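You operate a simulated robot arm through the tools that you are given. There is no shell and no other tool. Be economical: measure what you need, move in short steps, check, and stop when the job is done.

Carry out the task below with a simulated robot arm. There is one attempt and no reset: what you move stays moved.

TASK
Stand the yellow hardness gauge beside the grey peg. It goes on the side that lies toward x +0.7, y -0.7 (a direction in the base frame), with about 3 cm between them.
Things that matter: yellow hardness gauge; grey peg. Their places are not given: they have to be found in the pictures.

It is judged by the outcome, as a careful person would: the job done as asked, and still so three seconds after it is handed in. It fails if anything else is knocked over, pushed out of place, dropped, spilled or broken.

THE ROBOT
A 7-joint arm with a two-finger parallel gripper, fixed in place. Base frame: the origin is at the foot of the arm, x ahead of it, y to its left, z up; the work surface is at about z = 0. Lengths are in mm, angles in degrees, forces in N, time in s.
With the tool pointing down near the work surface it reaches from about 240 to 620 mm from the base axis. Its first joint turns from -66.0 to 66.0 degrees. Payload 2.6 kg.
Tool frame: the origin (TCP) lies between the finger pads and is the grasp point; the fingertips stand 30 mm ahead of it; z points along the fingers, y is the line along which they close. The gripper opens to 94 mm. The fingers are 28 mm wide and 10 mm thick; the gripper's body (50 by 96 mm) begins 55 mm behind the TCP.
Orientation is that of the tool frame in the base frame, as [roll, pitch, yaw] about the fixed x, y, z axes, in that order (R = Rz(yaw) Ry(pitch) Rx(roll)). With the fingers straight down and closing along the base's y, the tool's x points along the base's -x, its y along +y and its z along -z.

THE INTERFACE
- The arm moves only by the tool drive_tool. Its argument "rows" is a list of rows, each a list of 3 entries, a list of its own where there are three numbers: the turn, a rotation vector about the tool's x, y, z in rad, then the shift along the tool's x, y, z in mm, then the opening, from 0 (shut) to 1 (fully open). In form: [[[ax, ay, az], [x, y, z], gripper], ...]. A call has 1 to 12 rows; each row shifts and turns the commanded pose from where the row before left it, along the tool's axes as they then stand. A row lasts 0.2 s, in which the tool goes at most 50 mm and 8.6 degrees; a call with a longer step from one row to the next is refused whole, and so is a gripper value outside its range. A pose out of reach is approached as far as the arm can. The call stops where the force on the tool passes 40 N (or 10 N more than at its start, if that is more) or the arm is blocked; 0.2 s more then pass. The fingers move at their own pace (about 72 mm/s each) and stop on an object; they squeeze with about 24 N. The grip force told is the motor's: it shows also when the fingers shut on nothing. Time passes only in rows, and 0.2 s behind the last, so rows that do not move let the fingers close. It gives the time, the measured TCP pose, the force on the tool (base axes), the opening and the grip force at its end, in the units of the frame above (readings bear some noise).
- Cameras (640 x 400 px; columns grow to the right, rows downward): "scene" is fixed at [21.3, 418.2, 580.1]; the picture's right is [-0.89, -0.45, 0.00], its down [-0.20, 0.39, -0.90] and it looks along [0.40, -0.80, -0.44] (base axes); focal length 340 px, centre (320, 200). "wrist" rides on the gripper at [-37, 0, -58] in the tool frame; the picture's right is [0.00, -1.00, 0.00], its down [0.97, 0.00, -0.24] and it looks along [0.24, 0.00, 0.97] (tool axes); focal length 218 px, centre (320, 200).
- snapshot(camera): a new picture of that camera. No time passes.
- locate(camera, pixels): for up to 12 pixels [column, row] of the newest picture of that camera ("zoom" is the newest enlarged one), the place [x, y, z] in the base frame of the surface seen there, good to about 3 mm. No time passes.
- inspect(camera, box): a new picture of the part [left, top, right, bottom] of that camera's present view, enlarged. No time passes.
- close_job(): hands the job in; it is judged then, once.

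Work in short steps. Measure before you move; look again where a grasp or a placing could have gone wrong, and mend it. You have 60 turns and 30 pictures in all, the two below and enlarged ones among them. Open the gripper and draw the arm clear of the work before you hand the job in, unless the task says otherwise; then end with one line.

The tools are called as a command line: name --argument value ..., lists and objects as JSON in quotes. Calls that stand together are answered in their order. drive_tool: Moves the arm, as the interface text tells. Its arguments: {"type":"object","properties":{"rows":{"type":"array"}},"required":["rows"]} The other tools are called the same way: snapshot (camera) takes a picture; locate (camera, pixels) gives the place of the surface under pixels of a picture; inspect (camera, box) takes an enlarged picture of a part of a camera's view; close_job () hands the job in.

At the start:

```text
time: 0.0
position: [327.4, -238.6, 276.2]
orientation: [-180.0, 0.0, -179.9]
ft_force: [0.9, -0.1, -0.5]
width: 94.3
grip_force: 0.1
```

scene: 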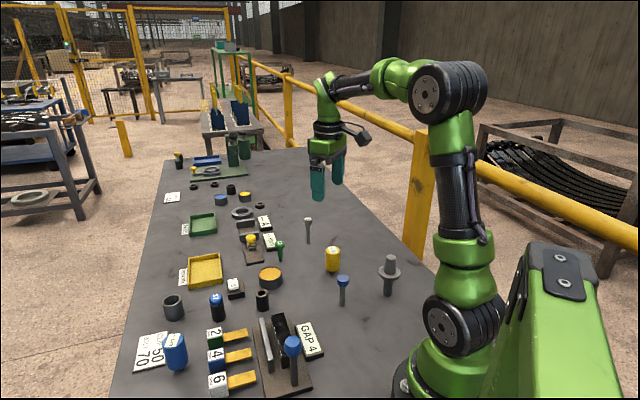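
wrist: 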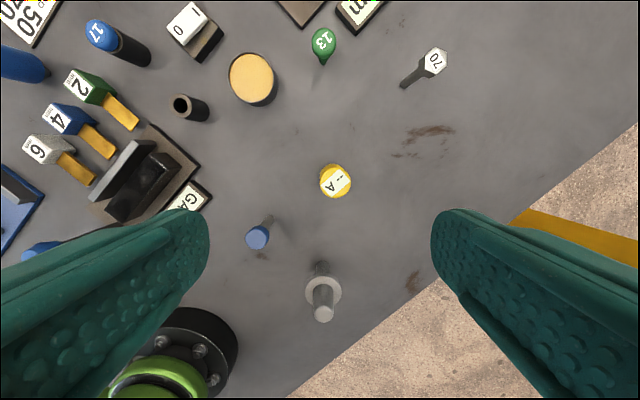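

The yellow cylinder at scene (332,259) is probably the gauge, and the flanged grey thing at (388,275) may be the peg. I'll enlarge both areas to check.

inspect --camera "scene" --box '[280, 200, 440, 310]'

inspect --camera "scene" --box '[150, 140, 310, 320]'

locate --camera "scene" --pixels '[[332, 248], [332, 262], [332, 270], [391, 256], [388, 272], [388, 292], [343, 280], [308, 220], [341, 303], [307, 242]]'

locate --camera "wrist" --pixels '[[336, 182], [324, 172], [323, 314], [311, 288], [257, 238], [435, 62], [335, 290]]'

```text
3.64 times, centred on (360, 255) of scene
```

zoom: 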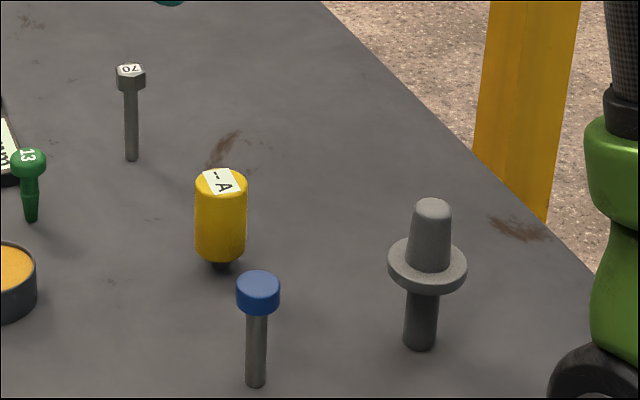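

```text
2.22 times, centred on (230, 230) of scene
```

zoom: 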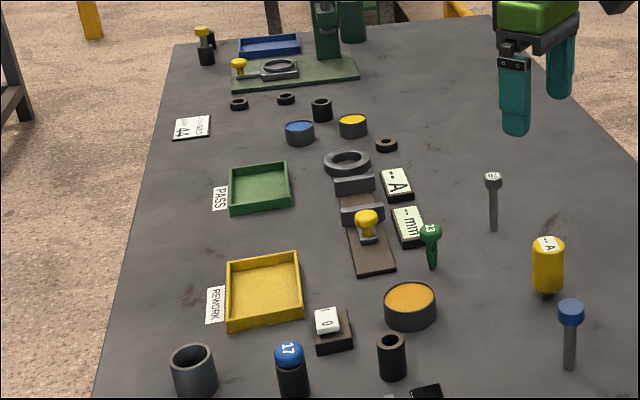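

```text
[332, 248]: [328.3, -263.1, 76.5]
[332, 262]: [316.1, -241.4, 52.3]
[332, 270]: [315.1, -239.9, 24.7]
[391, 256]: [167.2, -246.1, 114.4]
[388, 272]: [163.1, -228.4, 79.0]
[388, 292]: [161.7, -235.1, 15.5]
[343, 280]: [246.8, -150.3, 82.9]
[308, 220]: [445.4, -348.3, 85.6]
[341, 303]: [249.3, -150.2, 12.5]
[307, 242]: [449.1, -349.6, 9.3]
```

```text
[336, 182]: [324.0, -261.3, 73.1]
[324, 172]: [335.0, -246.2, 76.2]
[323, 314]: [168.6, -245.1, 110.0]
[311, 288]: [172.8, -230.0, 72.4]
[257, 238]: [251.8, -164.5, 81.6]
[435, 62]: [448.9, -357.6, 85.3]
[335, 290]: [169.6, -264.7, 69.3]
```

The only all-grey peg with a reachable free spot on that side is the flanged one, at about (167,-243). Next I'll measure outlines, the gauge's foot and the table edge there.

locate --camera "wrist" --pixels '[[320, 182], [351, 182], [336, 165], [306, 290], [341, 290], [323, 276], [400, 300], [380, 310], [430, 270], [360, 335]]'

inspect --camera "wrist" --box '[240, 150, 420, 350]'

inspect --camera "scene" --box '[316, 240, 352, 276]'

```text
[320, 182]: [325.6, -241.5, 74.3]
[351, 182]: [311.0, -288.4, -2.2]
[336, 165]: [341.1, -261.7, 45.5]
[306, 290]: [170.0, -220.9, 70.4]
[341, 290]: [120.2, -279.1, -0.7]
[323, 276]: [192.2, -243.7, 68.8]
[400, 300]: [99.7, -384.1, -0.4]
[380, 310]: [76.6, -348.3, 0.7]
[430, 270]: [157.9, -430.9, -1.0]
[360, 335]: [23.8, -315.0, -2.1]
```

```text
2.00 times, centred on (330, 250) of wrist
```

zoom: 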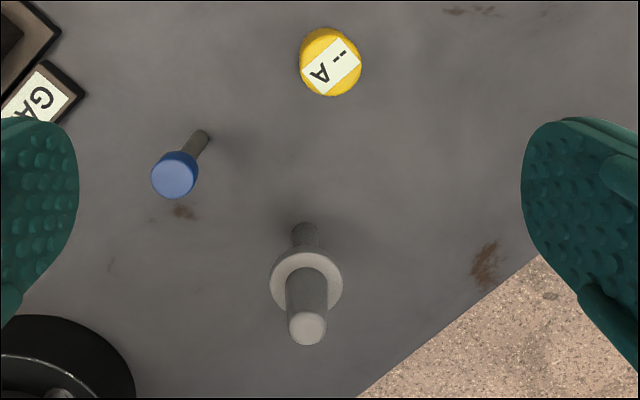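

```text
11.11 times, centred on (334, 258) of scene
```

zoom: 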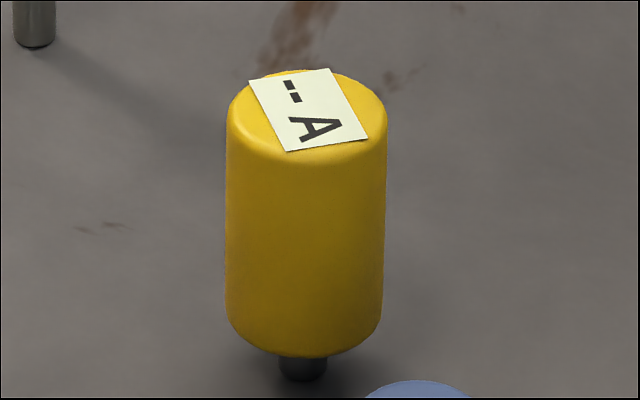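

The gauge's centre is about (324,-259), with radius about 18, top at z about 75 and a narrow foot below z about 20. The peg axis is about (168,-242), with a flange radius of about 22. I'll move above the gauge and turn 45° so the fingers close across the peg–gauge line, with the camera on the side away from the peg.

drive_tool --rows '[[[0, 0, 0], [3.4, -20.4, 0], 1], [[0, 0, 0.1309], [0, 0, 0], 1], [[0, 0, 0.1309], [0, 0, 0], 1], [[0, 0, 0.1309], [0, 0, 0], 1], [[0, 0, 0.1309], [0, 0, 0], 1], [[0, 0, 0.1309], [0, 0, 0], 1], [[0, 0, 0.1309], [0, 0, 0], 1], [[0, 0, 0], [0, 0, 40], 1], [[0, 0, 0], [0, 0, 40], 1], [[0, 0, 0], [0, 0, 20], 1], [[0, 0, 0], [0, 0, 0], 1]]'

snapshot --camera "wrist"

```text
time: 2.4
position: [324.2, -259.6, 175.2]
orientation: [-180.0, 0.0, 135.0]
ft_force: [-0.7, 0.8, -0.9]
width: 94.3
grip_force: 0.1
```

```text
23 pictures are left
```

wrist: 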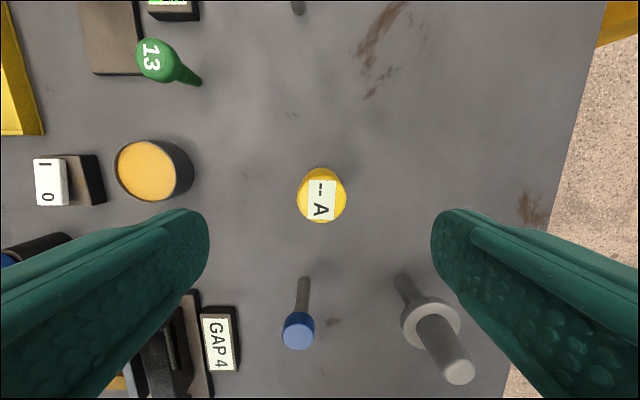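

The gauge top is centred at (321,195), as predicted. I'll descend to TCP z≈49 with the gripper open.

drive_tool --rows '[[[0, 0, 0], [0, 0, 35], 1], [[0, 0, 0], [0, 0, 35], 1], [[0, 0, 0], [0, 0, 30], 1], [[0, 0, 0], [0, 0, 20], 1], [[0, 0, 0], [0, 0, 6], 1], [[0, 0, 0], [0, 0, 0], 1]]'

snapshot --camera "wrist"

snapshot --camera "scene"

```text
time: 3.8
position: [326.4, -259.7, 50.3]
orientation: [-180.0, -0.1, 135.1]
ft_force: [0.0, -0.1, -0.4]
width: 93.9
grip_force: 0.0
```

```text
22 pictures are left
```

wrist: 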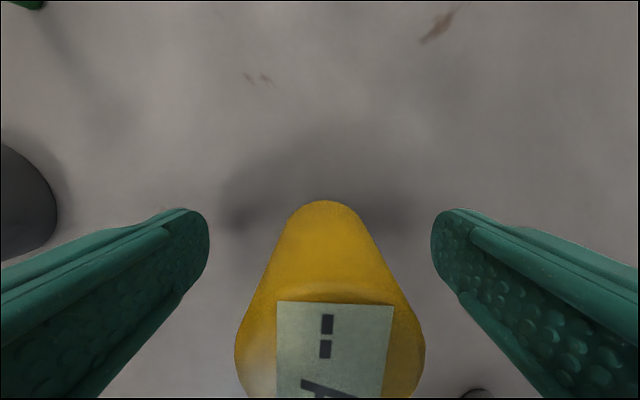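

```text
21 pictures are left
```

scene: 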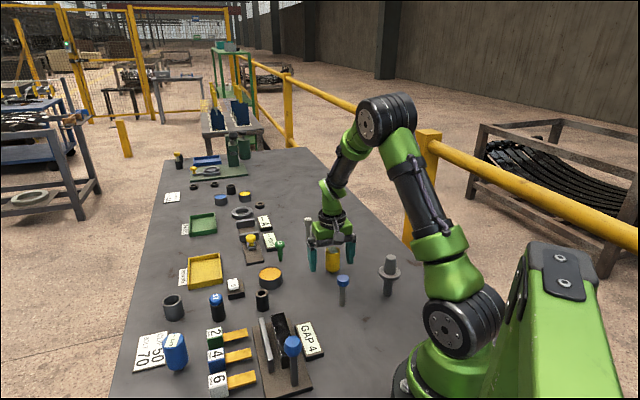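

The gauge sits about 2 mm toward tool -y (centre column about 330), so I'll correct for that and close.

drive_tool --rows '[[[0, 0, 0], [1.5, -1.8, 0], 1], [[0, 0, 0], [0, 0, 0], 0.7], [[0, 0, 0], [0, 0, 0], 0.5], [[0, 0, 0], [0, 0, 0], 0.2], [[0, 0, 0], [0, 0, 0], 0.2], [[0, 0, 0], [0, 0, 0], 0.2], [[0, 0, 0], [0, 0, 0], 0.2]]'

snapshot --camera "wrist"

inspect --camera "scene" --box '[290, 200, 420, 310]'

```text
time: 5.4
position: [322.8, -259.6, 49.8]
orientation: [179.9, 0.1, 135.1]
ft_force: [-1.0, 0.0, 0.3]
width: 37.5
grip_force: 23.7
```

```text
20 pictures are left
```

wrist: 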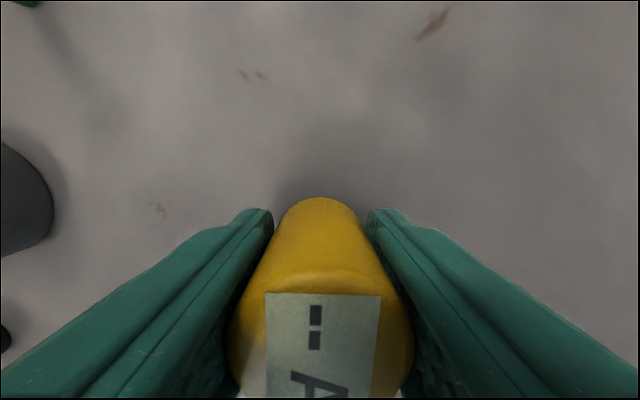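

```text
3.64 times, centred on (355, 255) of scene
```

zoom: 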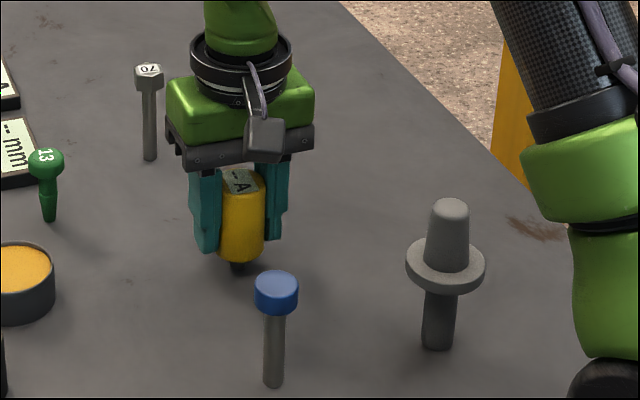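

The gauge is held firmly (37.5 mm wide). I'll lift it 50 mm and carry it to above about (218,-292).

drive_tool --rows '[[[0, 0, 0], [0, 0, -10], 0.2], [[0, 0, 0], [0, 0, -20], 0.2], [[0, 0, 0], [0, 0, -20], 0.2], [[0, 0, 0], [8.5, -16.2, 0], 0.2], [[0, 0, 0], [8.5, -16.2, 0], 0.2], [[0, 0, 0], [8.5, -16.3, 0], 0.2], [[0, 0, 0], [8.5, -16.3, 0], 0.2], [[0, 0, 0], [8.4, -16.2, 0], 0.2], [[0, 0, 0], [8.4, -16.2, 0], 0.2], [[0, 0, 0], [0, 0, 0], 0.2], [[0, 0, 0], [0, 0, 0], 0.2]]'

snapshot --camera "wrist"

inspect --camera "scene" --box '[290, 200, 450, 310]'

locate --camera "zoom" --pixels '[[391, 218], [391, 262], [352, 262], [428, 265], [391, 282], [381, 330]]'

```text
time: 7.8
position: [216.1, -293.3, 99.8]
orientation: [-180.0, 0.1, 135.0]
ft_force: [0.0, -0.2, -1.3]
width: 37.1
grip_force: 24.2
```

```text
18 pictures are left
```

wrist: 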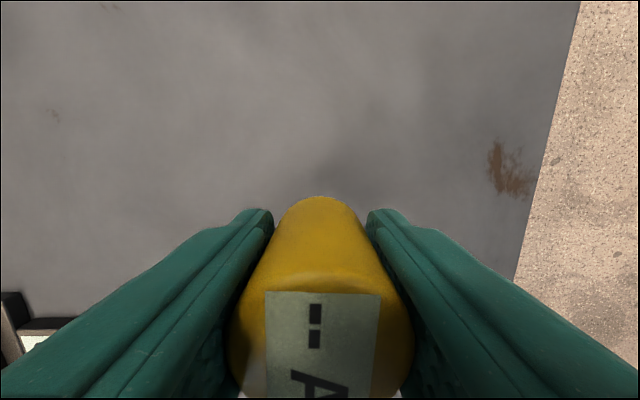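

```text
3.64 times, centred on (370, 255) of scene
```

zoom: 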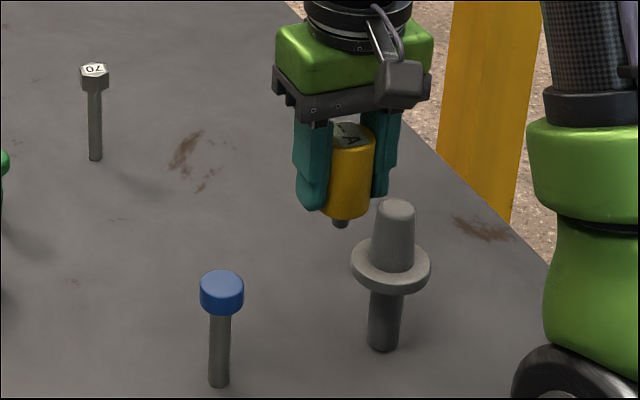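

```text
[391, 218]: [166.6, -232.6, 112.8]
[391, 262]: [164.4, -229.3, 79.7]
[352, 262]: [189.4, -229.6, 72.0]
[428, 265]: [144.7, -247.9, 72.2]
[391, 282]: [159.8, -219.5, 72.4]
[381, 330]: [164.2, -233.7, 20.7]
```

A box on the gripper's +x side, at zoom (400,80), faces the peg. Before lowering I'll measure how far it extends.

locate --camera "zoom" --pixels '[[400, 80], [382, 105], [415, 105], [400, 100], [380, 66], [418, 66], [345, 210], [345, 190], [342, 225], [340, 108], [395, 202], [408, 202]]'

inspect --camera "scene" --box '[350, 195, 420, 240]'

```text
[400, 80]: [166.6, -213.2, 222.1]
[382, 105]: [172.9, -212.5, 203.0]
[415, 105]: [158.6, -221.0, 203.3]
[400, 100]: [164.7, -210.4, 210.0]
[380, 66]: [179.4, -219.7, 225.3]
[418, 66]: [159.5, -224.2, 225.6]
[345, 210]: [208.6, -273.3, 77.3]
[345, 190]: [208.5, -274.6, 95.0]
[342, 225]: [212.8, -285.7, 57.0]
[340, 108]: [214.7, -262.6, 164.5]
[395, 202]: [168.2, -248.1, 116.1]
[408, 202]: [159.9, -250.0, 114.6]
```

```text
8.89 times, centred on (385, 218) of scene
```

zoom: 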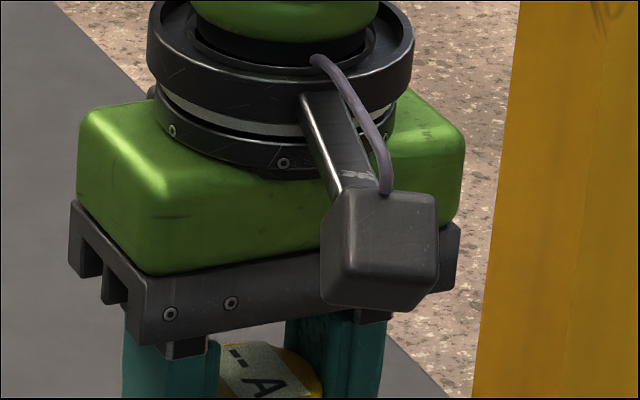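

The box bottom will end near z≈150, above the peg top at 115. The gauge is about 70.7 mm from the peg axis in the right direction, a gap of about 30 mm. I'll lower it to the grasp height.

drive_tool --rows '[[[0, 0, 0], [0, 0, 15], 0.2], [[0, 0, 0], [0, 0, 15], 0.2], [[0, 0, 0], [0, 0, 12], 0.2], [[0, 0, 0], [0, 0, 5], 0.2], [[0, 0, 0], [0, 0, 2], 0.2], [[0, 0, 0], [0, 0, 0], 0.2], [[0, 0, 0], [0, 0, 0], 0.2]]'

inspect --camera "scene" --box '[340, 200, 420, 300]'

```text
time: 9.4
position: [217.1, -293.0, 51.6]
orientation: [180.0, 0.1, 134.9]
ft_force: [0.0, -0.7, -1.7]
width: 37.2
grip_force: 23.7
```

```text
4.00 times, centred on (380, 250) of scene
```

zoom: 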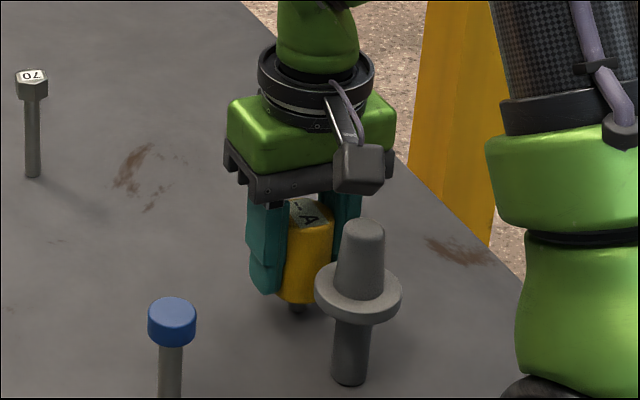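

Not yet touching (about 1–2 mm up, force not rising). I'll go down in half-millimetre steps and watch for contact.

drive_tool --rows '[[[0, 0, 0], [0, 0, 0.5], 0.2], [[0, 0, 0], [0, 0, 0.5], 0.2], [[0, 0, 0], [0, 0, 0], 0.2]]'

```text
time: 10.2
position: [217.8, -293.5, 51.2]
orientation: [180.0, 0.0, 134.9]
ft_force: [-0.3, 0.3, -0.4]
width: 37.3
grip_force: 23.9
```

drive_tool --rows '[[[0, 0, 0], [0, 0, 0.5], 0.2], [[0, 0, 0], [0, 0, 0.5], 0.2], [[0, 0, 0], [0, 0, 0], 0.2]]'

```text
time: 11.0
position: [218.9, -292.8, 50.6]
orientation: [180.0, 0.0, 135.0]
ft_force: [-0.3, 0.7, -1.6]
width: 37.1
grip_force: 23.7
```

Still no clear contact, so I'll continue down in small steps.

drive_tool --rows '[[[0, 0, 0], [0, 0, 0.5], 0.2], [[0, 0, 0], [0, 0, 0.5], 0.2], [[0, 0, 0], [0, 0, 0], 0.2]]'

inspect --camera "scene" --box '[360, 255, 385, 285]'

```text
time: 11.8
position: [216.6, -294.3, 49.3]
orientation: [-180.0, 0.1, 134.9]
ft_force: [-2.8, 5.9, 24.8]
width: 37.2
grip_force: 24.0
```

```text
13.33 times, centred on (372, 270) of scene
```

zoom: 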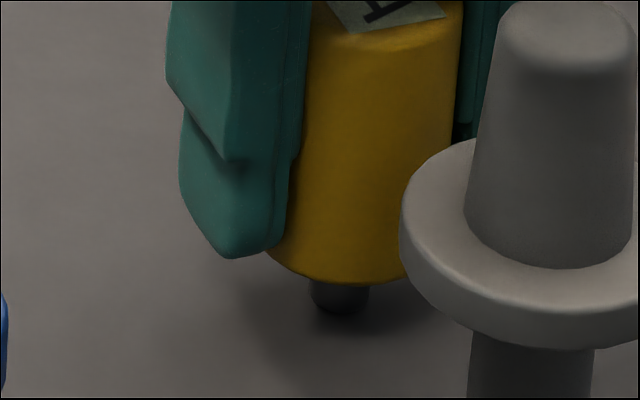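

That is contact (+25 N). I'll back off 0.6 mm to relieve it, then open gently.

drive_tool --rows '[[[0, 0, 0], [0, 0, -0.6], 0.2], [[0, 0, 0], [0, 0, 0], 0.2]]'

```text
time: 12.4
position: [218.3, -293.7, 49.3]
orientation: [-180.0, 0.1, 135.2]
ft_force: [3.0, -1.9, 9.5]
width: 37.0
grip_force: 23.9
```

drive_tool --rows '[[[0, 0, 0], [0, 0, -0.3], 0.2], [[0, 0, 0], [0, 0, 0], 0.4], [[0, 0, 0], [0, 0, 0], 0.45], [[0, 0, 0], [0, 0, 0], 0.5], [[0, 0, 0], [0, 0, 0], 0.6], [[0, 0, 0], [0, 0, 0], 0.7], [[0, 0, 0], [0, 0, 0], 0.7], [[0, 0, 0], [0, 0, 0], 0.7]]'

snapshot --camera "wrist"

inspect --camera "scene" --box '[340, 200, 420, 300]'

```text
time: 14.2
position: [217.2, -293.3, 49.9]
orientation: [179.9, 0.0, 134.9]
ft_force: [0.0, -0.5, 0.2]
width: 65.6
grip_force: 0.0
```

```text
13 pictures are left
```

wrist: 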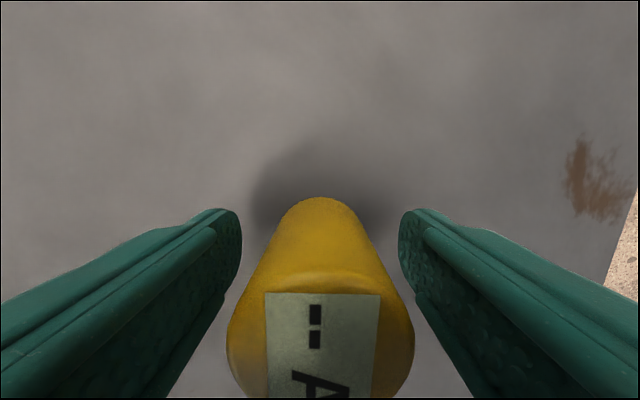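

```text
4.00 times, centred on (380, 250) of scene
```

zoom: 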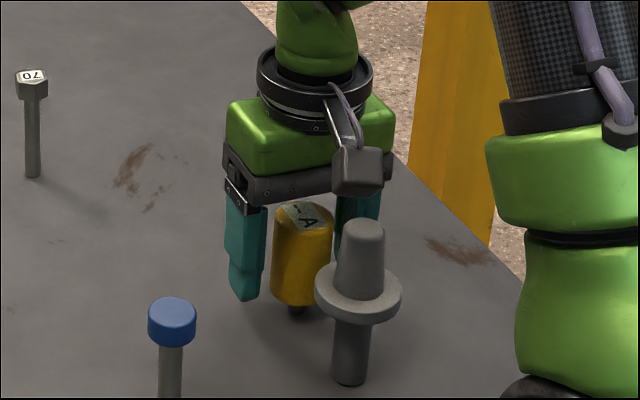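

It stands free and upright. I'll withdraw straight up and check again.

drive_tool --rows '[[[0, 0, 0], [0, 0, -10], 0.7], [[0, 0, 0], [0, 0, -25], 0.7], [[0, 0, 0], [0, 0, -40], 0.7], [[0, 0, 0], [0, 0, -40], 0.7], [[0, 0, 0], [0, 0, -40], 0.7], [[0, 0, 0], [0, 0, -30], 0.7], [[0, 0, 0], [-20, 0, 0], 0.7], [[0, 0, 0], [0, 0, 0], 0.7]]'

snapshot --camera "wrist"

inspect --camera "scene" --box '[340, 200, 420, 300]'

locate --camera "zoom" --pixels '[[303, 260], [300, 285], [303, 213], [316, 290], [400, 292], [352, 320], [350, 350]]'

```text
time: 16.0
position: [230.7, -307.5, 234.2]
orientation: [-179.9, 0.0, 135.0]
ft_force: [-0.1, -0.2, 0.2]
width: 65.9
grip_force: 0.1
```

```text
11 pictures are left
```

wrist: 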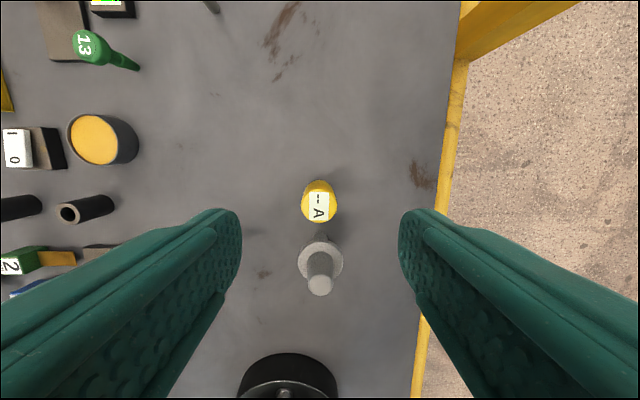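

```text
4.00 times, centred on (380, 250) of scene
```

zoom: 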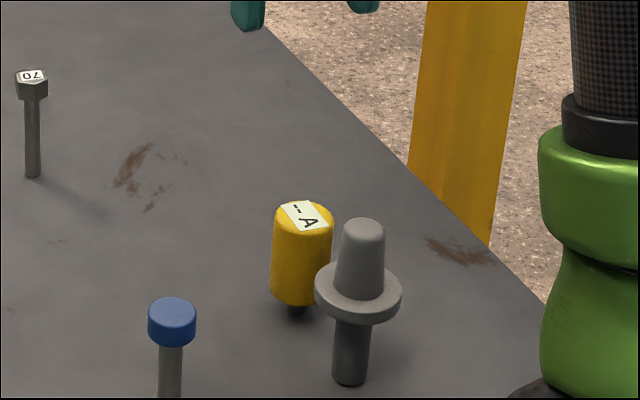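

```text
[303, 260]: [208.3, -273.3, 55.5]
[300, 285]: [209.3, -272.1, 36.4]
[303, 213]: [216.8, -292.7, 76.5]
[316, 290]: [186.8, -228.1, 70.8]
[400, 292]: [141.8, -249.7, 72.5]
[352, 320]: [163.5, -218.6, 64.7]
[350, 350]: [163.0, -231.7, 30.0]
```

The gauge stands upright at about (217,-292). The peg is undisturbed at about (167,-240), and they line up in the wrist view with a gap of about 3 cm. The gripper is open and clear, so I'm handing in.

close_job

```text
The job is handed in.
```

The yellow hardness gauge now stands upright beside the grey flanged peg, on its (+x, −y) side. By my measurements there is about 3 cm between the gauge and the peg's flange, and nothing else was disturbed.
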